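You operate a simulated robot arm through the tools that you are given. There is no shell and no other tool. Be economical: measure what you need, move in short steps, check, and stop when the job is done.

You are at the controls of a simulated two-armed robot. One attempt, no reset.

TASK
Fit the can that the blue oiler names and pump three times.
Fine: The can waits on the wall bench; the old one goes there too. Open the blue valve below the oiler, pull the oiler lever three times, shut the valve. Set down upright: oil can.

Only the result counts: the job must be done as asked and must still hold three seconds after the hand-in. Knocking over, shifting, dropping, spilling or breaking anything else fails it.

THE ROBOT
Two 7-joint arms with fingered hands on one trunk, on a base that drives. Base frame: it is fixed to the floor where the robot stands at the start and does not move with it; the origin is under the middle of the robot, x ahead of it, y to its left, z up; the surface under the hand at the start is at about z = 880. Units: mm, degrees, N and s.
The left shoulder is at the start at [43, 152, 1174], the right one opposite. With the tool pointing down near the work surface each hand reaches from about 420 to 800 mm from the robot's upright axis, wherever it stands, measured 20 degrees to its own side. Places, roughly: blue valve handle [300, 0, 900]; cup of the blue oiler [500, 0, 1000]; green slider [700, 900, 1300]; oiler lever [500, -100, 1000]; red slider [700, 900, 1100]; shift knob [700, 300, 1300]; top of the wall bench [400, 200, 900]. Payload 3.8 kg a hand.
The tool frame of a hand sits at the grasp point between the pads (the TCP): z along the fingers, y along the line on which they close. The tips reach 30 mm beyond it. Largest opening 104 mm; the body of the gripper starts 35 mm behind the TCP. The gripper is a hand of 5 fingers: y runs from the thumb to the fingers, the wrist lies at [-15, -104, -178] in the tool frame, and closing takes about 1.5 s.
Orientation is that of the tool frame in the base frame, as a unit quaternion [w, x, y, z]. With the fingers straight down and the wrist toward the robot, the tool's x, y and z point along [0, 1, 0], [1, 0, 0] and [0, 0, -1] of the base frame.

THE INTERFACE
- The arms move only by the tool send_rows. It takes "left_series", "right_series" or both (then of equal length, played together; a hand with none holds still); each is a list of rows, each a list of 6 numbers: the turn, a rotation vector about the base's x, y, z in degrees, then the shift along the base's x, y, z in mm. In form: [[rx, ry, rz, x, y, z], ...]. A call has 1 to 20 rows; each row is the pose to reach, as a shift and turn from the pose commanded when the call began. "left_grip" and "right_grip" are, for a hand that has rows, the opening, from 0 (shut) to 1 (fully open), set as the call begins (left out, the last holds). Rows are played at 5 a second. More than 50 mm and 8.6 degrees between two rows, or a gripper value outside its range, and nothing of the call is played. Where a pose cannot be reached the arm comes as near as it can. A force on the tool above 70 N (or 10 N above the force at the start of the call, whichever is more), or a blocked arm, ends the call early, and 0.2 s more pass. Each finger travels about 72 mm/s and halts on what it meets, pressing with about 26 N; the grip force reading is that of the motor and also rises with nothing between the fingers. The clock runs only during rows and for 0.2 s after the last one: add rows that repeat a pose to give the fingers time. The reply holds the time, the measured pose of the TCP, the force on the tool along the base axes, the opening and the grip force, in the units named above and with some noise, with the torque about the TCP (base axes, N m) and any sound that the robot's microphone picked up.
- Cameras (640 x 400 px; columns grow to the right, rows downward): "scene" is now at [143.2, 13.7, 1330.9]; the picture's right is [0.15, -0.99, -0.02], its down [-0.51, -0.06, -0.86] and it looks along [0.85, 0.14, -0.51] (base axes); focal length 214 px, centre (320, 200). "left" rides on the left gripper at [-80, -78, -141] in its tool frame; the picture's right is [-0.78, -0.30, 0.56], its down [0.53, -0.78, 0.33] and it looks along [0.33, 0.56, 0.76] (tool axes); focal length 247 px, centre (320, 200). "right" rides on the right gripper at [80, -78, -141] in its tool frame; the picture's right is [-0.78, 0.30, -0.56], its down [-0.53, -0.78, 0.33] and it looks along [-0.33, 0.56, 0.76] (tool axes); focal length 247 px, centre (320, 200).
- grab_frame(camera): a new picture of that camera. The clock stands still meanwhile.
- move_column(by): slides the trunk up (or, below 0, down) by that many mm; the arms and the scene camera ride with it, the base frame stays. It gives what a move gives, with no picture.
- drive_base(legs): drives the robot by 1 to 6 legs, each [ahead, left, turn to the left] in mm, mm and degrees, along the robot's own axes; the way and the turn of a leg run together, so that a leg with both is an arc; at most 1500 mm and 180 degrees a leg. The arms and the cameras ride along, it lands a little off, and it stops where it bumps. It gives what a move gives.
- curl_fingers(index, middle, ring, little, thumb_bend, thumb_turn, hand): sets how far each is bent, from 0 (flat) to 1 (curled in); at 0.3 the hand is open as for a grip, at 0.7 the pads meet at the TCP. One left out holds its place. A second passes; each finger stops where it meets its share of the squeeze, and holds until it gets a number again. A gripper value or a shape takes the hand back. It gives what a move gives, with no picture; readings hold the bend of each and the force on index, middle, ring, little, thumb and palm. thumb_turn goes from beside the hand (0) to across from the fingers (1), as for a grip.
- grasp_type(shape, hand): the hand has 5 fingers and takes this shape, open, in about a second: jaw (thumb against the fingers, like two jaws); tri (thumb and two fingers); tip (a fingertip pinch); poke (one finger out to press); point (the index stretched); flat (the hand flat); cup (the hand cupped); fist (a fist). The gripper value then closes the fingers along that shape, each until it touches; the sizes above hold for jaw. It gives what a move gives, with no picture.
- head_to(pan, tilt): turns the head with the scene camera to pan (to the left, within 80 degrees either way) and tilt (down, from -29 to 69), counted from straight ahead of the robot. It gives what a move gives.
- probe_pixels(camera, pixels): for up to 12 pixels [column, row] of the newest picture of that camera ("zoom" is the newest enlarged one), the place [x, y, z] in the base frame of the surface seen there, good to about 3 mm. The clock stands still meanwhile.
- close_up(camera, box): a new picture of the part [left, top, right, bottom] of that camera's present view, enlarged. The clock stands still meanwhile.
- close_job(): hands the job in; it is judged then, once.

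Go step by step. Measure first, check grasps and placings, and put right what went wrong. The budget is 80 turns and 62 pictures, counting those below and the enlarged ones. Unless the task says otherwise, let go and move clear before handing in, and close with one line.

The tools are called after ">>>" as name(argument=value, ...) on one line, values as JSON. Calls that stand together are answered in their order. send_rows: Moves the arms, as the interface text tells. Its arguments: {"type":"object","properties":{"left_series":{"type":"array","items":{"type":"array","items":{"type":"number"}}},"left_grip":{"type":"number"},"right_series":{"type":"array","items":{"type":"array","items":{"type":"number"}}},"right_grip":{"type":"number"}},"required":[]} The other tools are called the same way: move_column (by) slides the trunk up or down; grasp_type (shape, hand) gives the hand a shape; curl_fingers (index, middle, ring, little, thumb_bend, thumb_turn, hand) moves the fingers one by one; drive_base (legs) drives the base; head_to (pan, tilt) turns the head that bears the scene camera; grab_frame (camera) takes a picture; probe_pixels (camera, pixels) gives the place of the surface under pixels of a picture; close_up (camera, box) takes an enlarged picture of a part of a camera's view; close_job () hands the job in.

At the start:

```text
t: 0.0
left_tool_pos: [482.0, 305.4, 1352.9]
left_tcp_rot: [-0.001, 0.707, 0.707, 0.0]
left_ft_force: [-0.2, 0.1, -0.2]
left_wrist_torque: [-0.01, 0.0, -0.03]
left_opening: 103.6
left_gripper_force: 0.0
left_shape: jaw
left_bend: [0.3, 0.3, 0.3, 0.3, 0.3, 0.98]
left_finger forces: [0.0, 0.0, 0.0, 0.1, 0.0, 0.0]
right_tool_pos: [504.7, -108.9, 1284.1]
right_tcp_rot: [-0.001, 0.707, 0.707, 0.0]
right_ft_force: [0.6, 0.4, 0.4]
right_wrist_torque: [0.0, -0.01, 0.01]
right_opening: 103.5
right_gripper_force: 0.1
right_shape: jaw
right_bend: [0.3, 0.3, 0.3, 0.3, 0.3, 0.98]
right_finger forces: [0.1, 0.0, 0.0, 0.0, 0.0, 0.1]
trunk travel left (down, up): [-250.0, 206.0]
robot x, y, heading: [0.7, -1.1, 0.1]
head pan, tilt: [8.6, 24.5]
```

scene: 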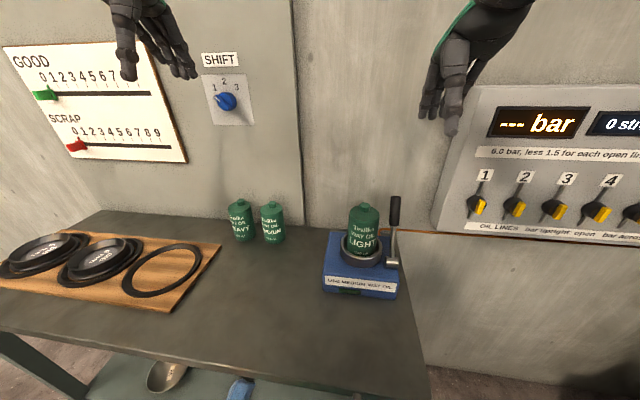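
right: 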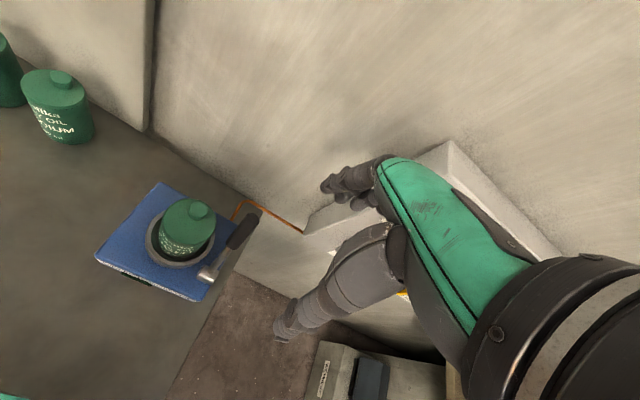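
left: 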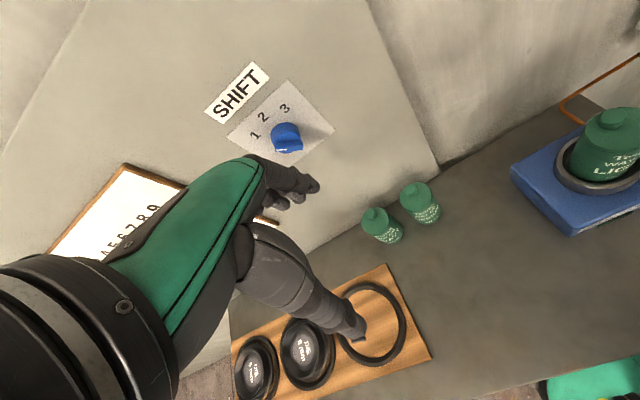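

The scene shows the oiler at about (360,265) holding a LIGHT can, with its label at (360,284), and HEAVY and MEDIUM cans at (240,220) and (272,222). I'll zoom in on the label and the cans, then measure them.

>>> close_up(camera="scene", box=[300, 180, 430, 310])

>>> close_up(camera="scene", box=[210, 190, 310, 260])

>>> probe_pixels(camera="scene", pixels=[[240, 202], [240, 240], [272, 204], [273, 242], [364, 207], [363, 240], [394, 200], [392, 262], [340, 290], [395, 297], [330, 240], [240, 386]])

>>> head_to(pan=0, tilt=60)

>>> grab_frame(camera="scene")

```text
3.08 times, centred on (365, 245) of scene
```

zoom: 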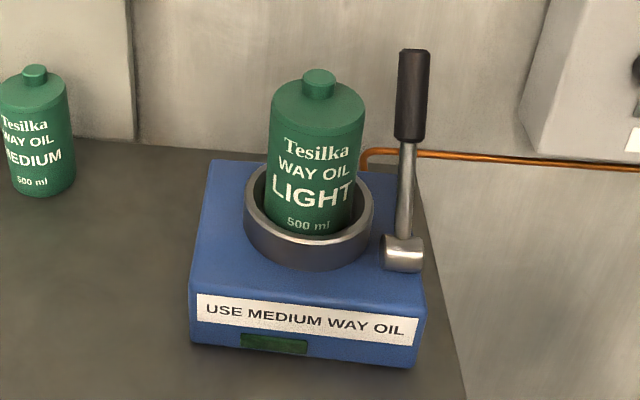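

```text
5.71 times, centred on (260, 225) of scene
```

zoom: 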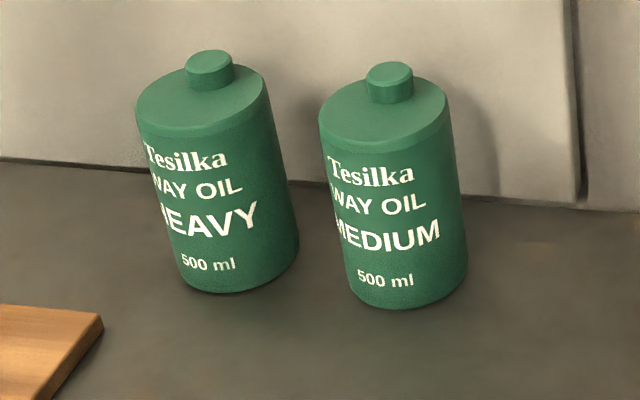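

```text
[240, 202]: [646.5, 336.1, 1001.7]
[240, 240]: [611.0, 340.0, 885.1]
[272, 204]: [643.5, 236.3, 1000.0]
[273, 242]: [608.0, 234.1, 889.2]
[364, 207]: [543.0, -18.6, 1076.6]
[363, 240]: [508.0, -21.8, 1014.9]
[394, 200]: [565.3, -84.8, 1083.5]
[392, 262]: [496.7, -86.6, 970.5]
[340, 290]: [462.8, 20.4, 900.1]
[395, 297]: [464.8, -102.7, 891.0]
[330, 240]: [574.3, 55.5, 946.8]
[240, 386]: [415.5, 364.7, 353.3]
```

```text
t: 1.0
left_tool_pos: [483.0, 304.7, 1352.3]
left_tcp_rot: [0.001, 0.707, 0.707, 0.0]
left_ft_force: [0.2, -1.4, 0.2]
left_wrist_torque: [0.0, -0.01, -0.02]
left_opening: 103.6
left_gripper_force: 0.1
left_shape: jaw
left_bend: [0.3, 0.3, 0.3, 0.3, 0.3, 0.98]
left_finger forces: [0.0, 0.1, 0.0, 0.0, 0.0, 0.0]
right_tool_pos: [505.3, -108.8, 1285.2]
right_tcp_rot: [0.0, 0.707, 0.707, 0.0]
right_ft_force: [0.6, 0.7, 1.2]
right_wrist_torque: [-0.03, 0.01, 0.01]
right_opening: 103.7
right_gripper_force: 0.0
right_shape: jaw
right_bend: [0.3, 0.3, 0.3, 0.3, 0.3, 0.98]
right_finger forces: [0.0, 0.1, 0.1, 0.1, 0.0, 0.0]
trunk travel left (down, up): [-250.0, 206.0]
robot x, y, heading: [3.5, -2.3, 0.0]
head pan, tilt: [0.0, 60.0]
```

```text
56 pictures are left
```

scene: 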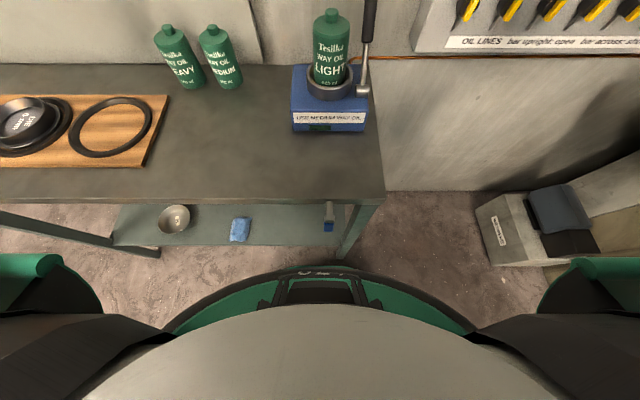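

The label reads USE MEDIUM WAY OIL, so the MEDIUM can goes in. Something blue shows at (328,218) that may be the valve, so I'll zoom in on it.

>>> close_up(camera="scene", box=[270, 60, 400, 250])

>>> probe_pixels(camera="scene", pixels=[[328, 205], [328, 216], [328, 227], [240, 229], [330, 190], [175, 219], [380, 190], [300, 218], [310, 127], [332, 22], [369, 20], [362, 88]])

>>> close_up(camera="scene", box=[300, 190, 360, 240])

```text
2.11 times, centred on (335, 155) of scene
```

zoom: 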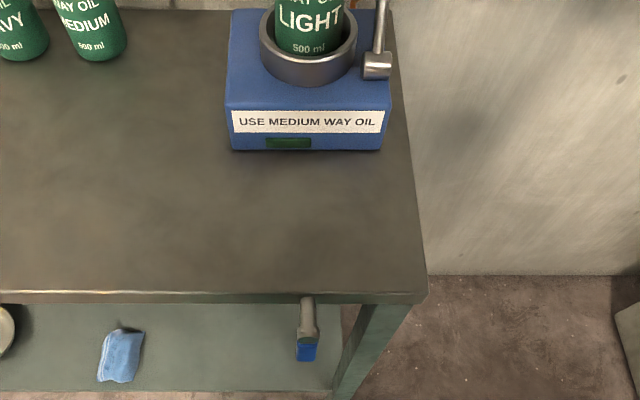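

```text
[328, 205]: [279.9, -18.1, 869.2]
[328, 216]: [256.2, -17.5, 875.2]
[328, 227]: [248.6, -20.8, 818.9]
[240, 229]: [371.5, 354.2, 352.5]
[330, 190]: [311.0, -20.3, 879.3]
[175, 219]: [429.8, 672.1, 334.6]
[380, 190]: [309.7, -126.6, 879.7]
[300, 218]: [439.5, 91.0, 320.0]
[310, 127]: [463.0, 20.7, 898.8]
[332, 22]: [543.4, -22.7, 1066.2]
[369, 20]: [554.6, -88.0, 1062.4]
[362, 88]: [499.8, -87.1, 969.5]
```

```text
8.00 times, centred on (330, 215) of scene
```

zoom: 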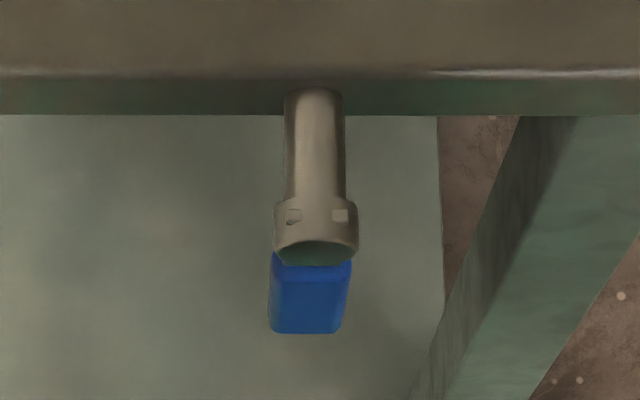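

The valve is a stub coming out of the bench's front edge at about x=255, y=-18, z=870, with a blue lever hanging below it. Next I'll take close views of the cans and oiler for exact axes.

>>> head_to(pan=12, tilt=40)

>>> close_up(camera="scene", box=[220, 120, 320, 190])

>>> close_up(camera="scene", box=[340, 100, 460, 240])

```text
t: 1.8
left_tool_pos: [481.2, 306.2, 1353.5]
left_tcp_rot: [0.0, 0.707, 0.707, -0.001]
left_ft_force: [-0.2, -0.4, 0.2]
left_wrist_torque: [-0.01, -0.02, -0.02]
left_opening: 103.9
left_gripper_force: 0.1
left_shape: jaw
left_bend: [0.3, 0.3, 0.3, 0.3, 0.3, 0.98]
left_finger forces: [0.0, 0.0, 0.1, 0.1, 0.1, 0.0]
right_tool_pos: [504.6, -108.3, 1285.2]
right_tcp_rot: [0.0, 0.707, 0.707, 0.0]
right_ft_force: [-0.4, 0.0, 0.2]
right_wrist_torque: [0.01, -0.02, 0.0]
right_opening: 103.6
right_gripper_force: 0.1
right_shape: jaw
right_bend: [0.3, 0.3, 0.3, 0.3, 0.3, 0.98]
right_finger forces: [0.0, 0.1, 0.0, 0.1, 0.0, 0.0]
trunk travel left (down, up): [-250.0, 206.0]
robot x, y, heading: [-1.4, -1.4, 0.3]
head pan, tilt: [12.0, 40.0]
```

```text
5.71 times, centred on (270, 155) of scene
```

zoom: 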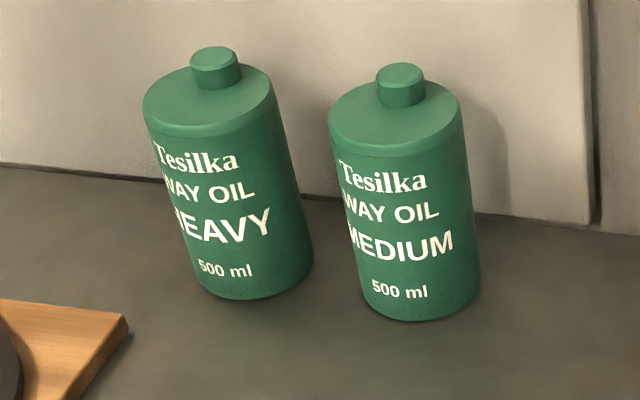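

```text
2.86 times, centred on (400, 170) of scene
```

zoom: 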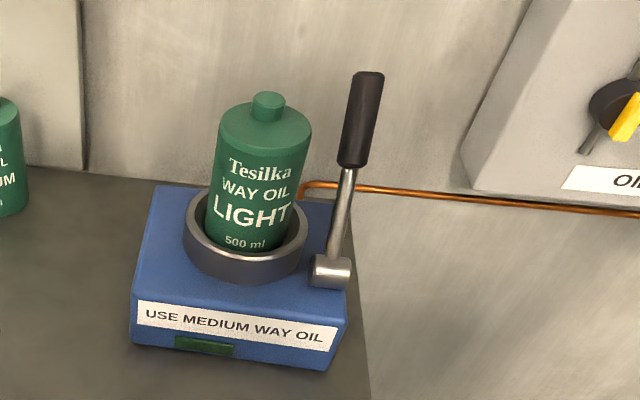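

I'll probe the oiler in this zoom, and the cans through scene pixels.

>>> probe_pixels(camera="zoom", pixels=[[268, 98], [268, 115], [236, 115], [297, 125], [225, 140], [302, 150], [190, 215], [300, 215], [245, 270], [368, 78], [358, 160], [330, 270]])

>>> grab_frame(camera="scene")

>>> probe_pixels(camera="scene", pixels=[[284, 133], [284, 138], [273, 140], [293, 142], [284, 145], [288, 175], [299, 152], [274, 155], [310, 135], [317, 165], [251, 131], [253, 150]])

```text
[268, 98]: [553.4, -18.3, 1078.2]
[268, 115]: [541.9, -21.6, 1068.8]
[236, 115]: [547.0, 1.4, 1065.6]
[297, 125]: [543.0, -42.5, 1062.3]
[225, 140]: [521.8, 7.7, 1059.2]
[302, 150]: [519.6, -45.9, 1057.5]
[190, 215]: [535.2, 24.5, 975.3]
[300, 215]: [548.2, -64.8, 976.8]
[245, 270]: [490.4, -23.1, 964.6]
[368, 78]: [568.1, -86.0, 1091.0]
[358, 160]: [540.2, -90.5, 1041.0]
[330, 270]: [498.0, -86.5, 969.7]
```

```text
51 pictures are left
```

scene: 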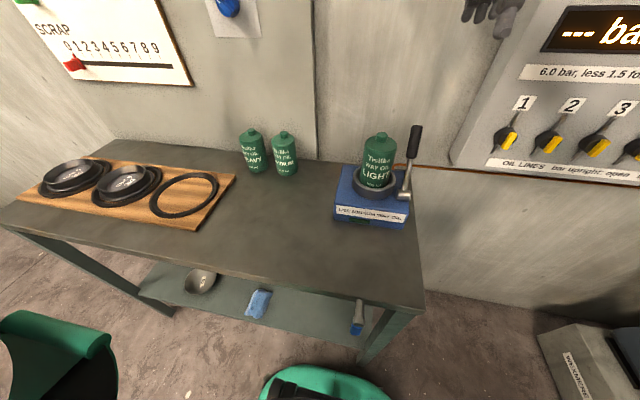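

```text
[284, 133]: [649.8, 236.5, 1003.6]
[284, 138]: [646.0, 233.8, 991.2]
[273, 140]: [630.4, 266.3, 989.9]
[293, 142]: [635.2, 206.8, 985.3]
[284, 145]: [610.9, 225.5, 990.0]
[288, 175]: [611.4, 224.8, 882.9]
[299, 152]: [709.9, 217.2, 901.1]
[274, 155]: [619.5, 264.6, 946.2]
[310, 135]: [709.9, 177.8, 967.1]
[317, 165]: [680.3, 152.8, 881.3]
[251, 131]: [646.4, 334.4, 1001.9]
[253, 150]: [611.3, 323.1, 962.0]
```

Measured so far:
- LIGHT can: axis about (537,-19), shoulder z≈1061, cap 1078, ring top ≈976.
- Lever: at y≈-87.
- MEDIUM can: axis about (643,236), shoulder 990, wall at x≈710.

I'll move the right hand aside and bring the left hand above the old can.

>>> send_rows(right_series=[[0, 0, 0, -10, -40, 0], [0, 0, 0, -20, -80, 0], [0, 0, 0, -30, -120, 0], [0, 0, 0, -40, -160, 0], [0, 0, 0, -50, -200, 0], [0, 0, 0, -60, -240, 0], [0, 0, 0, -70, -260, 0], [0, 0, 0, -70, -260, 0], [0, 0, 0, -70, -260, 0]], left_series=[[0, 0, 0, 6, -36, -10], [0, 0, 2, 12, -72, -25], [0, 0, 4, 18, -108, -40], [0, 0, 6, 24, -144, -55], [0, 0, 8, 30, -180, -70], [0, 0, 10, 36, -216, -90], [0, 0, 12, 42, -252, -110], [0, 0, 15, 48, -290, -130], [0, 0, 15, 55, -324, -150]], left_grip=1.0)

>>> grab_frame(camera="left")

>>> grab_frame(camera="scene")

```text
t: 3.8
left_tool_pos: [538.7, -16.0, 1200.6]
left_tcp_rot: [-0.001, 0.608, 0.794, 0.0]
left_ft_force: [0.6, -0.4, -0.4]
left_wrist_torque: [0.04, 0.01, 0.01]
left_opening: 103.6
left_gripper_force: 0.1
left_shape: jaw
left_bend: [0.3, 0.3, 0.3, 0.3, 0.3, 0.98]
left_finger forces: [0.0, 0.1, 0.0, 0.0, 0.0, 0.1]
right_tool_pos: [435.7, -369.4, 1283.9]
right_tcp_rot: [-0.001, 0.707, 0.707, -0.001]
right_ft_force: [0.5, -0.1, 0.2]
right_wrist_torque: [0.04, -0.03, 0.01]
right_opening: 103.6
right_gripper_force: 0.1
right_shape: jaw
right_bend: [0.3, 0.3, 0.3, 0.3, 0.3, 0.98]
right_finger forces: [0.0, 0.0, 0.0, 0.0, 0.1, 0.1]
trunk travel left (down, up): [-250.0, 206.0]
robot x, y, heading: [1.0, -0.9, 0.0]
head pan, tilt: [12.0, 40.0]
```

```text
50 pictures are left
```

left: 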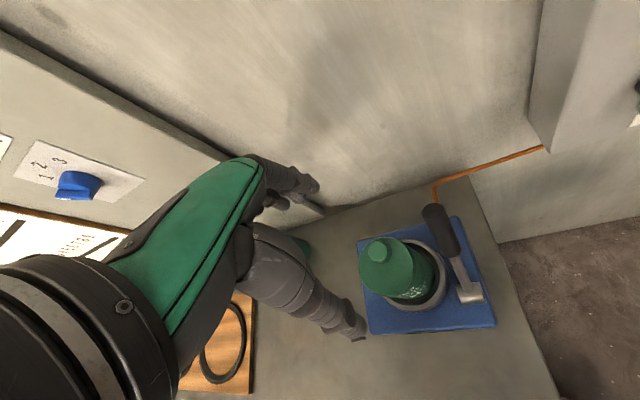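

```text
49 pictures are left
```

scene: 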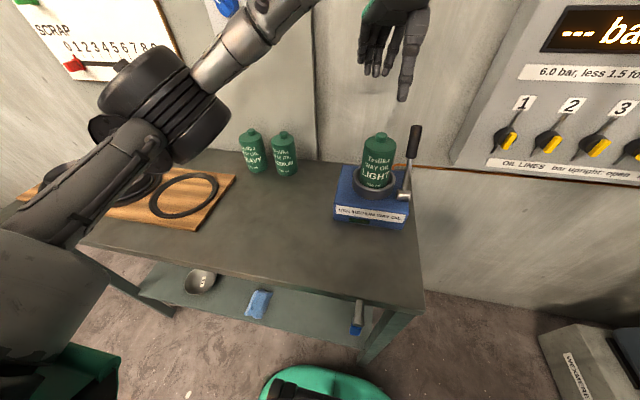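

The left hand is above the can. I'll lower it to just above the cap and the lever top, then check alignment.

>>> send_rows(left_series=[[0, 0, 0, 0, -1, -35], [0, 0, 0, -1, -2, -65], [0, 0, 0, -1, -2, -65]])

>>> close_up(camera="scene", box=[320, 40, 460, 220])

>>> grab_frame(camera="left")

```text
t: 4.6
left_tool_pos: [535.9, -20.1, 1137.9]
left_tcp_rot: [0.001, 0.609, 0.793, 0.001]
left_ft_force: [-0.3, -0.9, 0.1]
left_wrist_torque: [0.0, -0.06, -0.02]
left_opening: 103.6
left_gripper_force: 0.0
left_shape: jaw
left_bend: [0.3, 0.3, 0.3, 0.3, 0.3, 0.98]
left_finger forces: [0.0, 0.0, 0.0, 0.0, 0.1, 0.0]
right_tool_pos: [434.6, -367.3, 1285.6]
right_tcp_rot: [0.0, 0.707, 0.707, 0.0]
right_ft_force: [0.3, -0.1, 1.0]
right_wrist_torque: [0.02, -0.01, -0.01]
right_opening: 103.7
right_gripper_force: 0.1
right_shape: jaw
right_bend: [0.3, 0.3, 0.3, 0.3, 0.3, 0.98]
right_finger forces: [0.0, 0.0, 0.0, 0.0, 0.0, 0.1]
trunk travel left (down, up): [-250.0, 206.0]
robot x, y, heading: [-2.7, 2.4, -0.0]
head pan, tilt: [12.0, 40.0]
```

```text
2.22 times, centred on (390, 130) of scene
```

zoom: 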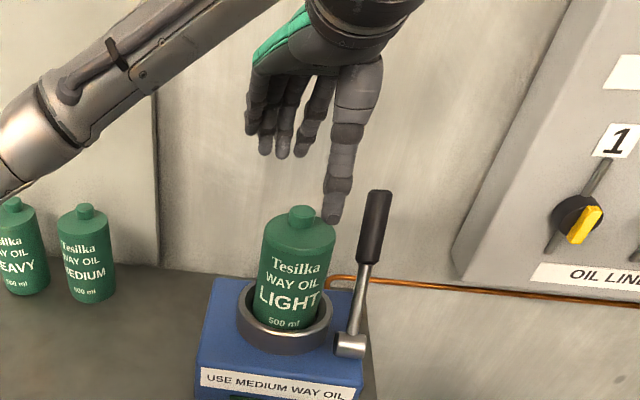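

```text
47 pictures are left
```

left: 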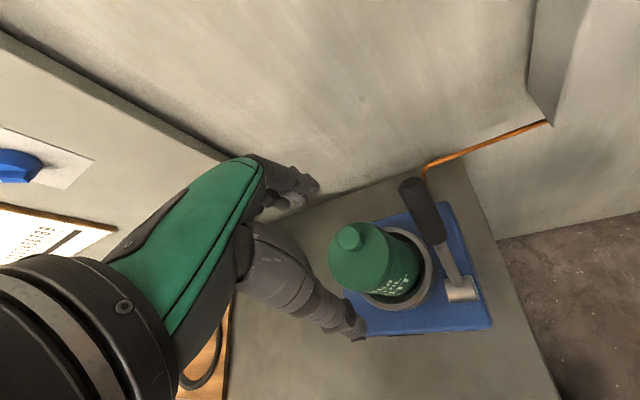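

>>> probe_pixels(camera="zoom", pixels=[[333, 210], [342, 170], [355, 100], [302, 148], [282, 152], [265, 148], [251, 128], [375, 60], [325, 95], [302, 212], [375, 195]])

```text
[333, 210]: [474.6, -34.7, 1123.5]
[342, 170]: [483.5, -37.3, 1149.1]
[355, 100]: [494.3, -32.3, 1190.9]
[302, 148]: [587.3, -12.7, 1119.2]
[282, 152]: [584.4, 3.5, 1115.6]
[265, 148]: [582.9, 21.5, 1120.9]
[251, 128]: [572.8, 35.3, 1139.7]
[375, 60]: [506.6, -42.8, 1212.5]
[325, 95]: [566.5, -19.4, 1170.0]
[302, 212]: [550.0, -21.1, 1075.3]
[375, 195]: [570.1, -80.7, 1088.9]
```

>>> probe_pixels(camera="left", pixels=[[349, 232], [341, 238], [357, 238], [349, 226], [333, 250], [345, 268], [370, 228], [335, 232], [362, 265], [382, 245], [395, 232], [420, 300]])

>>> close_up(camera="left", box=[310, 200, 440, 320])

```text
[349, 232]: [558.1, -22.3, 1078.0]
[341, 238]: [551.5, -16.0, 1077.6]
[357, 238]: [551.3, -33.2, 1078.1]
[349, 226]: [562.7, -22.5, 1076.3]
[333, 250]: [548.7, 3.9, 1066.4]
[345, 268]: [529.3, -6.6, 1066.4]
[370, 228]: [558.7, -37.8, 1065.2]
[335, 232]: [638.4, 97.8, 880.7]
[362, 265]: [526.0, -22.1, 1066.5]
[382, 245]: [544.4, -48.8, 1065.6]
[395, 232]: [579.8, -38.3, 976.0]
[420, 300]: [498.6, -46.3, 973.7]
```

```text
3.33 times, centred on (375, 260) of left
```

zoom: 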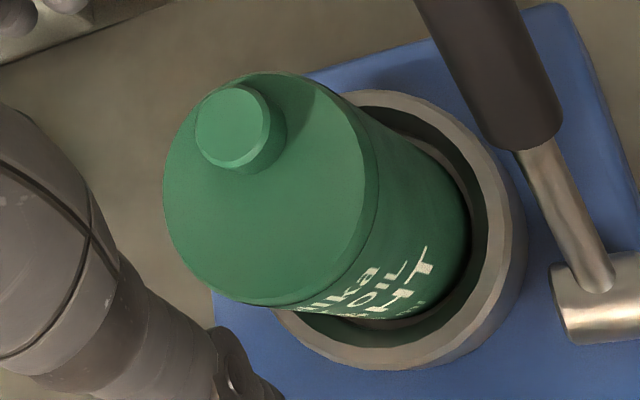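

The cap sits off-centre toward the back, so I'll find the body axis from the rim in this zoom.

>>> probe_pixels(camera="zoom", pixels=[[172, 180], [180, 230], [220, 280], [262, 295], [320, 270], [355, 220], [362, 160], [330, 100], [290, 82], [500, 180], [400, 105], [365, 350]])

```text
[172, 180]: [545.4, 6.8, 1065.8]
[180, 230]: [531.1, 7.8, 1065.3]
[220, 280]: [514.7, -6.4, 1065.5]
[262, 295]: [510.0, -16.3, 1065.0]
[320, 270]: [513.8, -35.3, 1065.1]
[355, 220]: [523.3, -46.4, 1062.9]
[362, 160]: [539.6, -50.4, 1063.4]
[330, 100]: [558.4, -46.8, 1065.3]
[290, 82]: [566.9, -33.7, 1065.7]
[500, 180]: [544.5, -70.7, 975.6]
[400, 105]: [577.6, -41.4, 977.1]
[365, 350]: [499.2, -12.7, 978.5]
```

The body axis is (539,-21), top z=1065, radius about 31. I'll lower to z≈1047 and close.

>>> send_rows(left_series=[[0, 0, 0, 2, -1, -30], [0, 0, 0, 3, -1, -60], [0, 0, 0, 3, -1, -80], [0, 0, 0, 3, -1, -90], [0, 0, 0, 3, -1, -90]])

>>> send_rows(left_series=[[0, 0, 0, 0, 0, 0], [0, 0, 0, 0, 0, 0], [0, 0, 0, 0, 0, 0], [0, 0, 0, 0, 0, 0], [0, 0, 0, 0, 0, 0], [0, 0, 0, 0, 0, 0], [0, 0, 0, 0, 0, 0], [0, 0, 0, 0, 0, 0]], left_grip=0.0)

>>> close_up(camera="scene", box=[320, 60, 460, 220])

```text
t: 5.8
left_tool_pos: [539.5, -21.3, 1048.2]
left_tcp_rot: [0.0, 0.609, 0.793, 0.0]
left_ft_force: [0.0, 0.2, 0.9]
left_wrist_torque: [0.0, 0.01, -0.03]
left_opening: 103.7
left_gripper_force: 0.2
left_shape: jaw
left_bend: [0.3, 0.3, 0.3, 0.3, 0.3, 0.98]
left_finger forces: [0.0, 0.0, 0.1, 0.0, 0.0, 0.1]
right_tool_pos: [434.2, -368.3, 1285.3]
right_tcp_rot: [0.0, 0.707, 0.708, -0.001]
right_ft_force: [0.6, -0.4, -0.4]
right_wrist_torque: [0.05, 0.0, 0.02]
right_opening: 103.5
right_gripper_force: 0.0
right_shape: jaw
right_bend: [0.3, 0.3, 0.3, 0.3, 0.3, 0.98]
right_finger forces: [0.0, 0.0, 0.1, 0.1, 0.0, 0.1]
trunk travel left (down, up): [-250.0, 206.0]
robot x, y, heading: [0.4, -1.9, -0.1]
head pan, tilt: [12.0, 40.0]
```

```text
t: 7.6
left_tool_pos: [540.0, -20.1, 1048.3]
left_tcp_rot: [0.0, 0.608, 0.794, 0.0]
left_ft_force: [-1.6, 0.0, 1.1]
left_wrist_torque: [0.02, -0.01, 0.02]
left_opening: 58.9
left_gripper_force: 25.6
left_shape: jaw
left_bend: [0.74, 0.42, 0.44, 0.42, 0.66, 1.0]
left_finger forces: [14.0, 7.7, 0.1, 0.0, 23.0, 0.0]
right_tool_pos: [433.7, -367.4, 1284.9]
right_tcp_rot: [0.0, 0.707, 0.707, 0.0]
right_ft_force: [-0.3, 0.2, 0.5]
right_wrist_torque: [-0.01, -0.01, 0.0]
right_opening: 104.0
right_gripper_force: 0.0
right_shape: jaw
right_bend: [0.3, 0.3, 0.3, 0.3, 0.3, 0.98]
right_finger forces: [0.1, 0.0, 0.0, 0.1, 0.0, 0.0]
trunk travel left (down, up): [-250.0, 206.0]
robot x, y, heading: [-0.6, -0.6, -0.0]
head pan, tilt: [12.0, 40.0]
```

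```text
2.50 times, centred on (390, 140) of scene
```

zoom: 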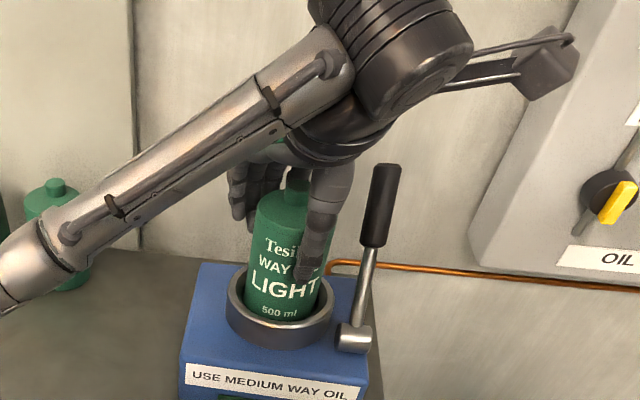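

The grip holds: opening 58.9, thumb 23 N. I'll lift straight up.

>>> send_rows(left_series=[[0, 0, 0, 0, 0, 10], [0, 0, 0, 0, 0, 25], [0, 0, 0, 0, 0, 45], [0, 0, 0, 0, 0, 65], [0, 0, 0, 0, 0, 80], [0, 0, 0, 0, 0, 80]])

>>> close_up(camera="scene", box=[260, 20, 460, 220])

```text
t: 9.0
left_tool_pos: [537.8, -20.6, 1125.4]
left_tcp_rot: [-0.002, 0.609, 0.793, 0.0]
left_ft_force: [0.3, 0.1, -5.1]
left_wrist_torque: [-0.03, 0.01, 0.0]
left_opening: 58.7
left_gripper_force: 26.3
left_shape: jaw
left_bend: [0.74, 0.42, 0.44, 0.42, 0.66, 1.0]
left_finger forces: [14.9, 7.9, 0.1, 0.0, 23.0, 0.0]
right_tool_pos: [435.0, -368.5, 1284.5]
right_tcp_rot: [-0.001, 0.708, 0.707, -0.001]
right_ft_force: [-0.6, -0.2, 0.1]
right_wrist_torque: [0.0, 0.02, -0.01]
right_opening: 103.9
right_gripper_force: 0.1
right_shape: jaw
right_bend: [0.3, 0.3, 0.3, 0.3, 0.3, 0.98]
right_finger forces: [0.0, 0.0, 0.0, 0.0, 0.0, 0.1]
trunk travel left (down, up): [-250.0, 206.0]
robot x, y, heading: [0.6, 1.5, -0.0]
head pan, tilt: [12.0, 40.0]
```

```text
2.00 times, centred on (360, 120) of scene
```

zoom: 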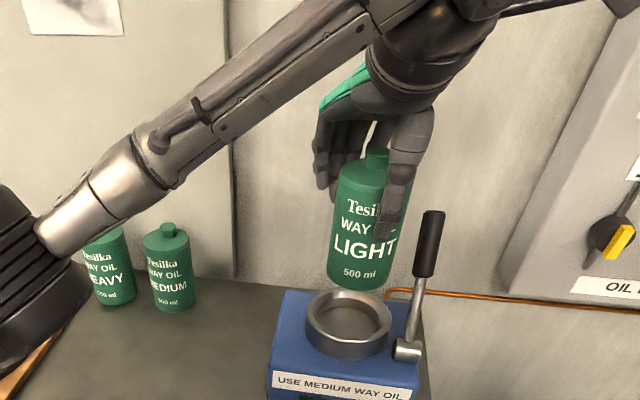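

The can is free of the cup. I'll check the height of the forearm's underside before choosing a set-down place.

>>> probe_pixels(camera="zoom", pixels=[[160, 195], [90, 240], [30, 330], [60, 280], [230, 150], [360, 285], [340, 282], [345, 335], [365, 165], [169, 245]])

```text
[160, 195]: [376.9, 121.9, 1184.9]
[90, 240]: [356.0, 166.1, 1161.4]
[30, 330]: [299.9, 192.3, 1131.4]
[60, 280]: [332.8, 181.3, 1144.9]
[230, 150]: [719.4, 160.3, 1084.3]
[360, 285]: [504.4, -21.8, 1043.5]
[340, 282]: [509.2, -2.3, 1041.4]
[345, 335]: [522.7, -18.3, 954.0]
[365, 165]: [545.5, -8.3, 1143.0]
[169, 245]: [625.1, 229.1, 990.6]
```

Cup floor is 954, so the can is about 111 mm tall. I'll set it on the bench at about (520,140), where TCP z≈974.

>>> send_rows(left_series=[[0, 0, 0, -4, 35, 5], [0, 0, 0, -8, 75, 5], [0, 0, 0, -13, 115, 5], [0, 0, 0, -17, 145, 0], [0, 0, 0, -18, 160, -30], [0, 0, 0, -18, 160, -70], [0, 0, 0, -18, 160, -105], [0, 0, 0, -18, 160, -130], [0, 0, 0, -18, 160, -142], [0, 0, 0, -18, 160, -142]])

>>> close_up(camera="scene", box=[240, 100, 420, 240])

```text
t: 11.2
left_tool_pos: [519.3, 139.7, 985.5]
left_tcp_rot: [-0.001, 0.609, 0.793, -0.001]
left_ft_force: [0.6, 0.4, -5.5]
left_wrist_torque: [-0.01, -0.02, -0.01]
left_opening: 59.0
left_gripper_force: 26.1
left_shape: jaw
left_bend: [0.74, 0.42, 0.44, 0.42, 0.66, 1.0]
left_finger forces: [14.8, 7.8, 0.2, 0.0, 22.8, 0.1]
right_tool_pos: [435.2, -367.5, 1285.4]
right_tcp_rot: [0.0, 0.707, 0.707, 0.0]
right_ft_force: [-0.3, -0.8, -0.6]
right_wrist_torque: [0.0, 0.03, -0.01]
right_opening: 103.6
right_gripper_force: 0.0
right_shape: jaw
right_bend: [0.3, 0.3, 0.3, 0.3, 0.3, 0.98]
right_finger forces: [0.0, 0.0, 0.0, 0.0, 0.1, 0.1]
trunk travel left (down, up): [-250.0, 206.0]
robot x, y, heading: [0.1, -0.4, 0.1]
head pan, tilt: [12.0, 40.0]
```

```text
2.86 times, centred on (330, 170) of scene
```

zoom: 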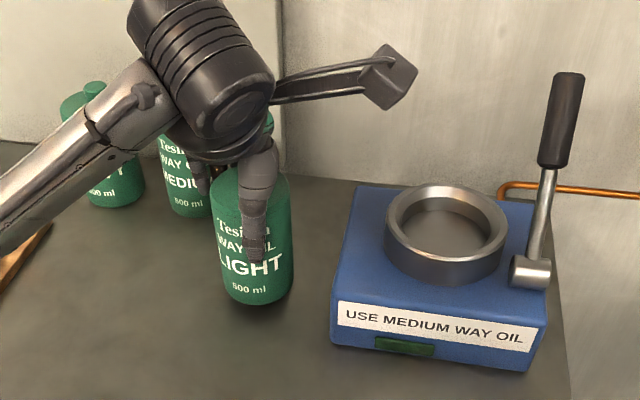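

About 10 mm is left. I'll lower in small steps and watch the force.

>>> send_rows(left_series=[[0, 0, 0, 0, 0, -4], [0, 0, 0, 0, 0, -7], [0, 0, 0, 0, 0, -9], [0, 0, 0, 0, 0, -10], [0, 0, 0, 0, 0, -11]])

```text
t: 12.4
left_tool_pos: [520.8, 138.5, 973.7]
left_tcp_rot: [0.0, 0.609, 0.793, -0.001]
left_ft_force: [0.0, -0.6, -5.0]
left_wrist_torque: [0.02, 0.03, 0.03]
left_opening: 58.7
left_gripper_force: 25.9
left_shape: jaw
left_bend: [0.74, 0.42, 0.44, 0.42, 0.66, 1.0]
left_finger forces: [14.8, 7.8, 0.0, 0.1, 22.8, 0.0]
right_tool_pos: [434.7, -368.2, 1284.9]
right_tcp_rot: [0.001, 0.707, 0.707, 0.0]
right_ft_force: [0.4, -0.1, -0.1]
right_wrist_torque: [0.0, 0.0, -0.03]
right_opening: 103.9
right_gripper_force: 0.1
right_shape: jaw
right_bend: [0.3, 0.3, 0.3, 0.3, 0.3, 0.98]
right_finger forces: [0.0, 0.0, 0.1, 0.0, 0.0, 0.1]
trunk travel left (down, up): [-250.0, 206.0]
robot x, y, heading: [-1.4, 2.0, -0.3]
head pan, tilt: [12.0, 40.0]
```

Nothing has touched yet, since the force still reads -5 N, the weight of the can. I'll go on down.

>>> send_rows(left_series=[[0, 0, 0, 0, 0, -1], [0, 0, 0, 0, 0, -2], [0, 0, 0, 0, 0, -3], [0, 0, 0, 0, 0, -3]])

```text
t: 13.4
left_tool_pos: [520.4, 138.1, 971.9]
left_tcp_rot: [0.001, 0.608, 0.794, 0.0]
left_ft_force: [2.1, 1.7, 6.0]
left_wrist_torque: [0.09, -0.07, 0.01]
left_opening: 59.0
left_gripper_force: 25.5
left_shape: jaw
left_bend: [0.74, 0.42, 0.44, 0.42, 0.67, 1.0]
left_finger forces: [15.5, 9.2, 0.6, 0.0, 22.7, 0.1]
right_tool_pos: [433.7, -368.3, 1284.6]
right_tcp_rot: [0.0, 0.707, 0.707, 0.0]
right_ft_force: [0.5, -0.3, -0.2]
right_wrist_torque: [-0.01, -0.02, 0.01]
right_opening: 103.6
right_gripper_force: 0.0
right_shape: jaw
right_bend: [0.3, 0.3, 0.3, 0.3, 0.3, 0.98]
right_finger forces: [0.0, 0.1, 0.0, 0.0, 0.0, 0.0]
trunk travel left (down, up): [-250.0, 206.0]
robot x, y, heading: [-0.4, 2.8, 0.1]
head pan, tilt: [12.0, 40.0]
```

The force flipped to +6 N, so the can stands on the bench. I'll open, wait, and rise.

>>> send_rows(left_series=[[0, 0, 0, 0, 0, 1], [0, 0, 0, 0, 0, 1], [0, 0, 0, 0, 0, 1], [0, 0, 0, 0, 0, 1], [0, 0, 0, 0, 0, 1], [0, 0, 0, 0, 0, 1], [0, 0, 0, 0, 0, 1], [0, 0, 0, 0, 0, 1]], left_grip=1.0)

>>> send_rows(left_series=[[0, 0, 0, 0, 0, 20], [0, 0, 0, 0, 0, 50], [0, 0, 0, 0, 0, 90], [0, 0, 0, 0, 0, 130], [0, 0, 0, 0, 0, 165], [0, 0, 0, 0, 0, 200]])

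>>> grab_frame(camera="scene")

```text
t: 15.2
left_tool_pos: [521.7, 137.6, 972.0]
left_tcp_rot: [0.0, 0.609, 0.793, 0.001]
left_ft_force: [-0.1, 0.5, 0.0]
left_wrist_torque: [-0.01, 0.01, 0.02]
left_opening: 103.3
left_gripper_force: 0.1
left_shape: jaw
left_bend: [0.3, 0.3, 0.3, 0.3, 0.3, 0.98]
left_finger forces: [0.0, 0.0, 0.1, 0.0, 0.0, 0.0]
right_tool_pos: [434.6, -367.7, 1285.8]
right_tcp_rot: [0.0, 0.708, 0.707, 0.0]
right_ft_force: [-0.4, -1.0, -0.1]
right_wrist_torque: [-0.01, 0.02, -0.02]
right_opening: 103.9
right_gripper_force: 0.0
right_shape: jaw
right_bend: [0.3, 0.3, 0.3, 0.3, 0.3, 0.98]
right_finger forces: [0.1, 0.0, 0.0, 0.1, 0.0, 0.0]
trunk travel left (down, up): [-250.0, 206.0]
robot x, y, heading: [1.9, 0.8, -0.1]
head pan, tilt: [12.0, 40.0]
```

```text
t: 16.6
left_tool_pos: [524.0, 139.5, 1170.3]
left_tcp_rot: [0.0, 0.608, 0.794, 0.0]
left_ft_force: [1.2, -0.6, -0.2]
left_wrist_torque: [-0.01, 0.0, -0.01]
left_opening: 103.5
left_gripper_force: 0.0
left_shape: jaw
left_bend: [0.3, 0.3, 0.3, 0.3, 0.3, 0.98]
left_finger forces: [0.0, 0.0, 0.1, 0.0, 0.0, 0.0]
right_tool_pos: [434.1, -368.8, 1283.8]
right_tcp_rot: [0.0, 0.707, 0.707, 0.0]
right_ft_force: [0.3, 0.5, 1.0]
right_wrist_torque: [0.01, 0.03, 0.0]
right_opening: 103.6
right_gripper_force: 0.1
right_shape: jaw
right_bend: [0.3, 0.3, 0.3, 0.3, 0.3, 0.98]
right_finger forces: [0.0, 0.0, 0.1, 0.0, 0.0, 0.0]
trunk travel left (down, up): [-250.0, 206.0]
robot x, y, heading: [-1.1, -0.0, -0.2]
head pan, tilt: [12.0, 40.0]
```

```text
42 pictures are left
```

scene: 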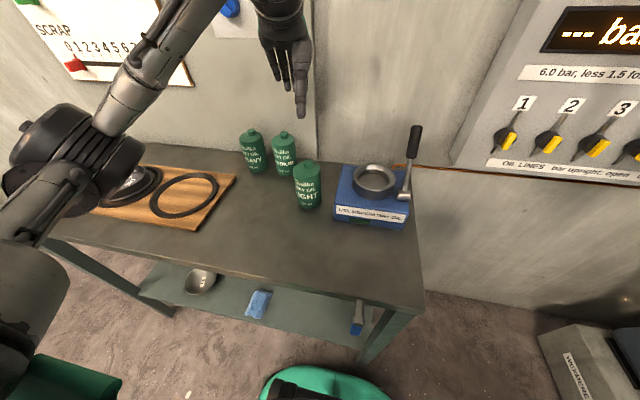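

LIGHT stands upright on the bench and the cup is empty. I'll bring the left hand above MEDIUM, narrowed slightly because the wall is close, and measure its rim.

>>> send_rows(left_series=[[0, 0, 0, 20, 20, 0], [0, 0, 0, 45, 38, 0], [0, 0, 0, 70, 58, 0], [0, 0, 0, 95, 78, 0], [0, 0, 0, 117, 97, -20], [0, 0, 0, 117, 97, -60], [0, 0, 0, 117, 97, -95], [0, 0, 0, 117, 97, -95]], left_grip=0.8)

>>> close_up(camera="left", box=[240, 150, 400, 350])

>>> close_up(camera="scene", box=[220, 60, 360, 220])

```text
t: 18.4
left_tool_pos: [639.8, 237.0, 1079.5]
left_tcp_rot: [0.0, 0.609, 0.793, 0.0]
left_ft_force: [0.4, -0.2, 0.7]
left_wrist_torque: [0.01, 0.02, 0.01]
left_opening: 83.6
left_gripper_force: 0.2
left_shape: jaw
left_bend: [0.27, 0.34, 0.32, 0.33, 0.49, 0.99]
left_finger forces: [0.0, 0.0, 0.1, 0.0, 0.1, 0.0]
right_tool_pos: [434.1, -367.7, 1285.9]
right_tcp_rot: [0.0, 0.708, 0.707, 0.0]
right_ft_force: [0.9, 0.2, 0.0]
right_wrist_torque: [-0.01, -0.01, 0.01]
right_opening: 103.8
right_gripper_force: 0.0
right_shape: jaw
right_bend: [0.3, 0.3, 0.3, 0.3, 0.3, 0.98]
right_finger forces: [0.0, 0.0, 0.0, 0.0, 0.0, 0.0]
trunk travel left (down, up): [-250.0, 206.0]
robot x, y, heading: [1.0, 1.3, 0.2]
head pan, tilt: [12.0, 40.0]
```

```text
2.00 times, centred on (320, 250) of left
```

zoom: 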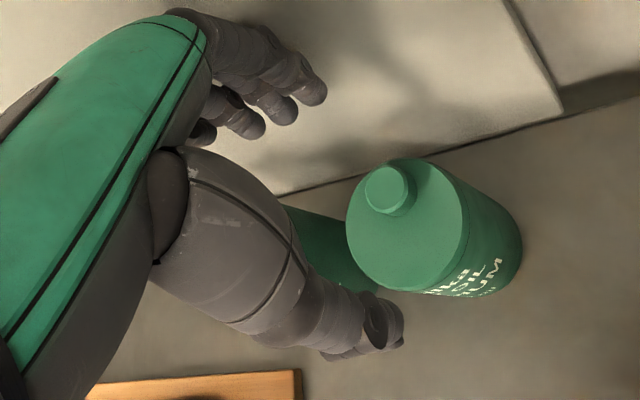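

```text
2.50 times, centred on (290, 140) of scene
```

zoom: 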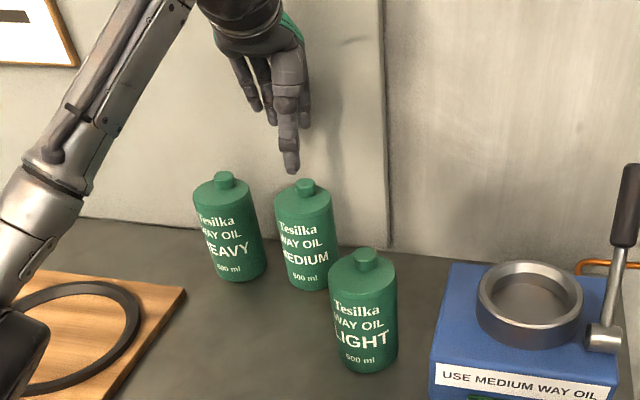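

>>> probe_pixels(camera="zoom", pixels=[[292, 168], [289, 130], [303, 115], [271, 115], [256, 103], [243, 70], [350, 100], [318, 186]])

>>> close_up(camera="left", box=[320, 210, 420, 310])

>>> probe_pixels(camera="zoom", pixels=[[115, 130], [130, 180], [160, 230], [210, 260], [270, 240], [310, 190], [315, 120], [280, 80], [240, 50], [175, 80]])

```text
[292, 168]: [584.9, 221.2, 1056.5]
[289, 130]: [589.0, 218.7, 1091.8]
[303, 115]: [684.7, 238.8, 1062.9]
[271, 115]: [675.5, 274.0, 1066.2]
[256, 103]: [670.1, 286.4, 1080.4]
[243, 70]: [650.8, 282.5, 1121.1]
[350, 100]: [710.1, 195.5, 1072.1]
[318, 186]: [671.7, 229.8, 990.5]
```

```text
4.00 times, centred on (370, 260) of left
```

zoom: 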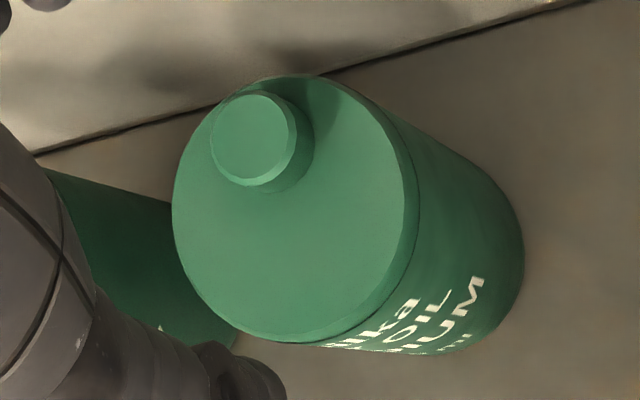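

```text
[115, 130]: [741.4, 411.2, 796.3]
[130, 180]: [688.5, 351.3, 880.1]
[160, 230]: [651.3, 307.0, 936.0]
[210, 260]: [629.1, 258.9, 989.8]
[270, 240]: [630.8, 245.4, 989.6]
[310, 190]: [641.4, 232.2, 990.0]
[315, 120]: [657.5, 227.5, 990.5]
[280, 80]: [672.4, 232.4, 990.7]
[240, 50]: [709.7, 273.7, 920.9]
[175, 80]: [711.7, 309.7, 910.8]
```

>>> probe_pixels(camera="zoom", pixels=[[180, 215], [205, 285], [270, 328], [350, 305], [398, 230], [390, 160], [350, 100], [290, 82]])

```text
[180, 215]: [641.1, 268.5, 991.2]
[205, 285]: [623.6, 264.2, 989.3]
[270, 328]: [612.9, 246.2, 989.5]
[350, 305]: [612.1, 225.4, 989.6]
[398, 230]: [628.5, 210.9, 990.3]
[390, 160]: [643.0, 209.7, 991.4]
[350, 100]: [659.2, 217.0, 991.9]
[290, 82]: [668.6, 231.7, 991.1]
```

The MEDIUM axis is (641,238), top z=990. The fingertips clear the wall and HEAVY by more than 10 mm, so I'll go down to z≈974 and close.

>>> send_rows(left_series=[[0, 0, 0, 0, 1, -30], [0, 0, 0, 0, 1, -60], [0, 0, 0, 0, 1, -85], [0, 0, 0, 0, 1, -105], [0, 0, 0, 0, 1, -105]])

>>> send_rows(left_series=[[0, 0, 0, 0, 0, 0], [0, 0, 0, 0, 0, 0], [0, 0, 0, 0, 0, 0], [0, 0, 0, 0, 0, 0], [0, 0, 0, 0, 0, 0], [0, 0, 0, 0, 0, 0], [0, 0, 0, 0, 0, 0], [0, 0, 0, 0, 0, 0]], left_grip=0.0)

>>> close_up(camera="scene", box=[220, 60, 360, 220])

```text
t: 19.6
left_tool_pos: [639.2, 235.8, 972.4]
left_tcp_rot: [0.0, 0.609, 0.794, 0.0]
left_ft_force: [-0.4, -0.5, 0.1]
left_wrist_torque: [0.0, 0.01, 0.02]
left_opening: 83.5
left_gripper_force: 0.0
left_shape: jaw
left_bend: [0.27, 0.34, 0.32, 0.33, 0.49, 0.99]
left_finger forces: [0.0, 0.1, 0.0, 0.1, 0.0, 0.0]
right_tool_pos: [433.9, -367.2, 1284.5]
right_tcp_rot: [0.0, 0.707, 0.707, 0.0]
right_ft_force: [0.1, 0.8, 0.8]
right_wrist_torque: [-0.01, -0.01, -0.02]
right_opening: 103.6
right_gripper_force: 0.0
right_shape: jaw
right_bend: [0.3, 0.3, 0.3, 0.3, 0.3, 0.98]
right_finger forces: [0.1, 0.0, 0.0, 0.0, 0.0, 0.1]
trunk travel left (down, up): [-250.0, 206.0]
robot x, y, heading: [-1.4, -5.5, -0.1]
head pan, tilt: [12.0, 40.0]
```

```text
t: 21.4
left_tool_pos: [639.5, 235.7, 972.5]
left_tcp_rot: [-0.001, 0.609, 0.793, -0.001]
left_ft_force: [-0.5, -0.2, 0.2]
left_wrist_torque: [0.0, 0.0, -0.03]
left_opening: 58.4
left_gripper_force: 25.6
left_shape: jaw
left_bend: [0.73, 0.4, 0.42, 0.41, 0.68, 1.0]
left_finger forces: [12.0, 7.3, 2.3, 0.0, 23.0, 0.0]
right_tool_pos: [434.9, -368.2, 1284.8]
right_tcp_rot: [0.0, 0.707, 0.707, -0.001]
right_ft_force: [0.4, -0.6, -0.1]
right_wrist_torque: [-0.01, 0.03, 0.04]
right_opening: 103.9
right_gripper_force: 0.1
right_shape: jaw
right_bend: [0.3, 0.3, 0.3, 0.3, 0.3, 0.98]
right_finger forces: [0.1, 0.1, 0.0, 0.0, 0.1, 0.1]
trunk travel left (down, up): [-250.0, 206.0]
robot x, y, heading: [1.5, 1.0, -0.1]
head pan, tilt: [12.0, 40.0]
```

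```text
2.50 times, centred on (290, 140) of scene
```

zoom: 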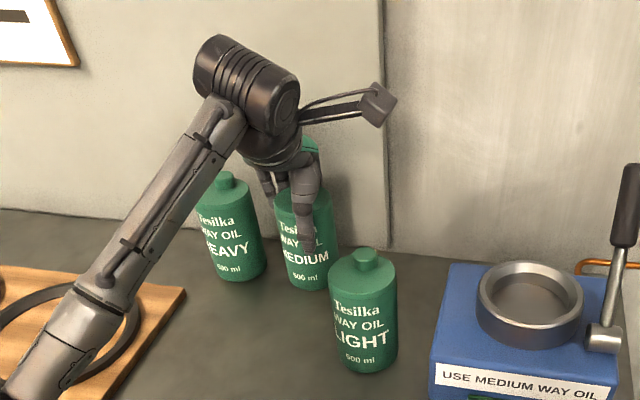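

The grip is good. I'll lift, carry over to the cup and pause above it.

>>> send_rows(left_series=[[0, 0, 0, 0, 0, 15], [0, 0, 0, 0, 0, 50], [0, 0, 0, 0, 0, 90], [0, 0, 0, 0, 0, 130], [0, 0, 0, 0, 0, 170], [0, 0, 0, 0, 0, 175], [0, 0, 0, -10, -35, 175], [0, 0, 0, -25, -75, 175], [0, 0, 0, -40, -115, 175], [0, 0, 0, -55, -155, 175], [0, 0, 0, -75, -195, 175], [0, 0, 0, -90, -230, 175], [0, 0, 0, -101, -257, 170], [0, 0, 0, -101, -257, 150], [0, 0, 0, -101, -257, 150]])

>>> close_up(camera="scene", box=[320, 60, 460, 220])

>>> grab_frame(camera="left")

```text
t: 24.6
left_tool_pos: [537.1, -19.3, 1120.4]
left_tcp_rot: [-0.001, 0.609, 0.793, 0.0]
left_ft_force: [0.6, 0.3, -5.7]
left_wrist_torque: [-0.02, 0.03, 0.02]
left_opening: 58.2
left_gripper_force: 26.2
left_shape: jaw
left_bend: [0.73, 0.4, 0.43, 0.41, 0.69, 1.0]
left_finger forces: [12.7, 7.9, 2.5, 0.0, 22.6, 0.0]
right_tool_pos: [433.8, -366.8, 1284.4]
right_tcp_rot: [0.001, 0.707, 0.707, 0.0]
right_ft_force: [0.3, 0.3, 0.5]
right_wrist_torque: [-0.03, 0.0, -0.02]
right_opening: 103.6
right_gripper_force: 0.0
right_shape: jaw
right_bend: [0.3, 0.3, 0.3, 0.3, 0.3, 0.98]
right_finger forces: [0.1, 0.0, 0.0, 0.0, 0.0, 0.0]
trunk travel left (down, up): [-250.0, 206.0]
robot x, y, heading: [-0.4, -3.5, -0.3]
head pan, tilt: [12.0, 40.0]
```

```text
2.50 times, centred on (390, 140) of scene
```

zoom: 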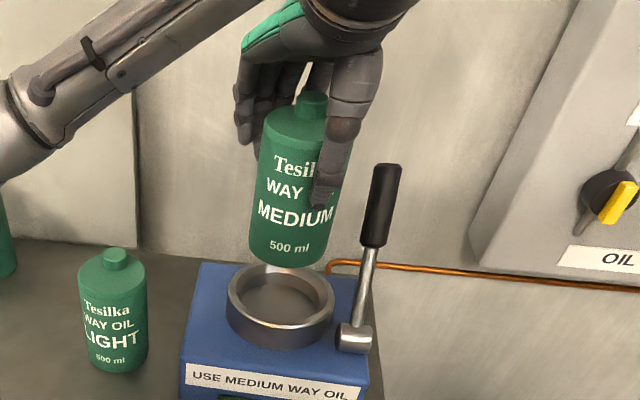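

```text
36 pictures are left
```

left: 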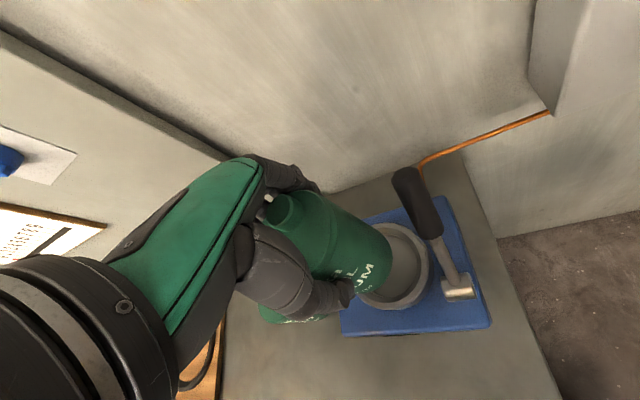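

>>> probe_pixels(camera="zoom", pixels=[[253, 235], [325, 240], [285, 260], [300, 120], [230, 290], [333, 297], [243, 297], [322, 298], [280, 326], [282, 268], [260, 318], [300, 322]])

>>> close_up(camera="left", box=[320, 190, 460, 330])

```text
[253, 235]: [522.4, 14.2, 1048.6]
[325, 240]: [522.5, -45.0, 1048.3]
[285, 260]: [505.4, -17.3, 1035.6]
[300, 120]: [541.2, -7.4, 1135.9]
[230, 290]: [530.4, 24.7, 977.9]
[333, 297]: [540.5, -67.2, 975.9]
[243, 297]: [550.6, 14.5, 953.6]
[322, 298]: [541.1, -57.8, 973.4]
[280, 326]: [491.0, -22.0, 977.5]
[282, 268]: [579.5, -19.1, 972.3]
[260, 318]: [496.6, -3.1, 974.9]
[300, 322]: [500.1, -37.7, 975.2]
```

```text
2.86 times, centred on (390, 260) of left
```

zoom: 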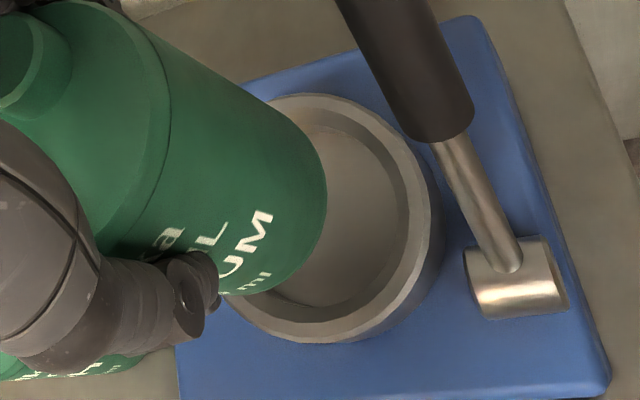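

>>> probe_pixels(camera="zoom", pixels=[[430, 220], [415, 160], [340, 105], [300, 335], [380, 315], [250, 315], [323, 200], [300, 255], [265, 285], [300, 130]])

```text
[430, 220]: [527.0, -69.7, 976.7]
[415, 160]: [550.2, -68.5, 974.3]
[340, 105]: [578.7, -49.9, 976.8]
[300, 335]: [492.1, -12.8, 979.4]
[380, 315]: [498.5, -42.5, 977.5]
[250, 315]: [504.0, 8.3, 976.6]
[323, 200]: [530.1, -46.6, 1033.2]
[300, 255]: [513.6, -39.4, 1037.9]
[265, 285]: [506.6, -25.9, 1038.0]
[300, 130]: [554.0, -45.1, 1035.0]
```

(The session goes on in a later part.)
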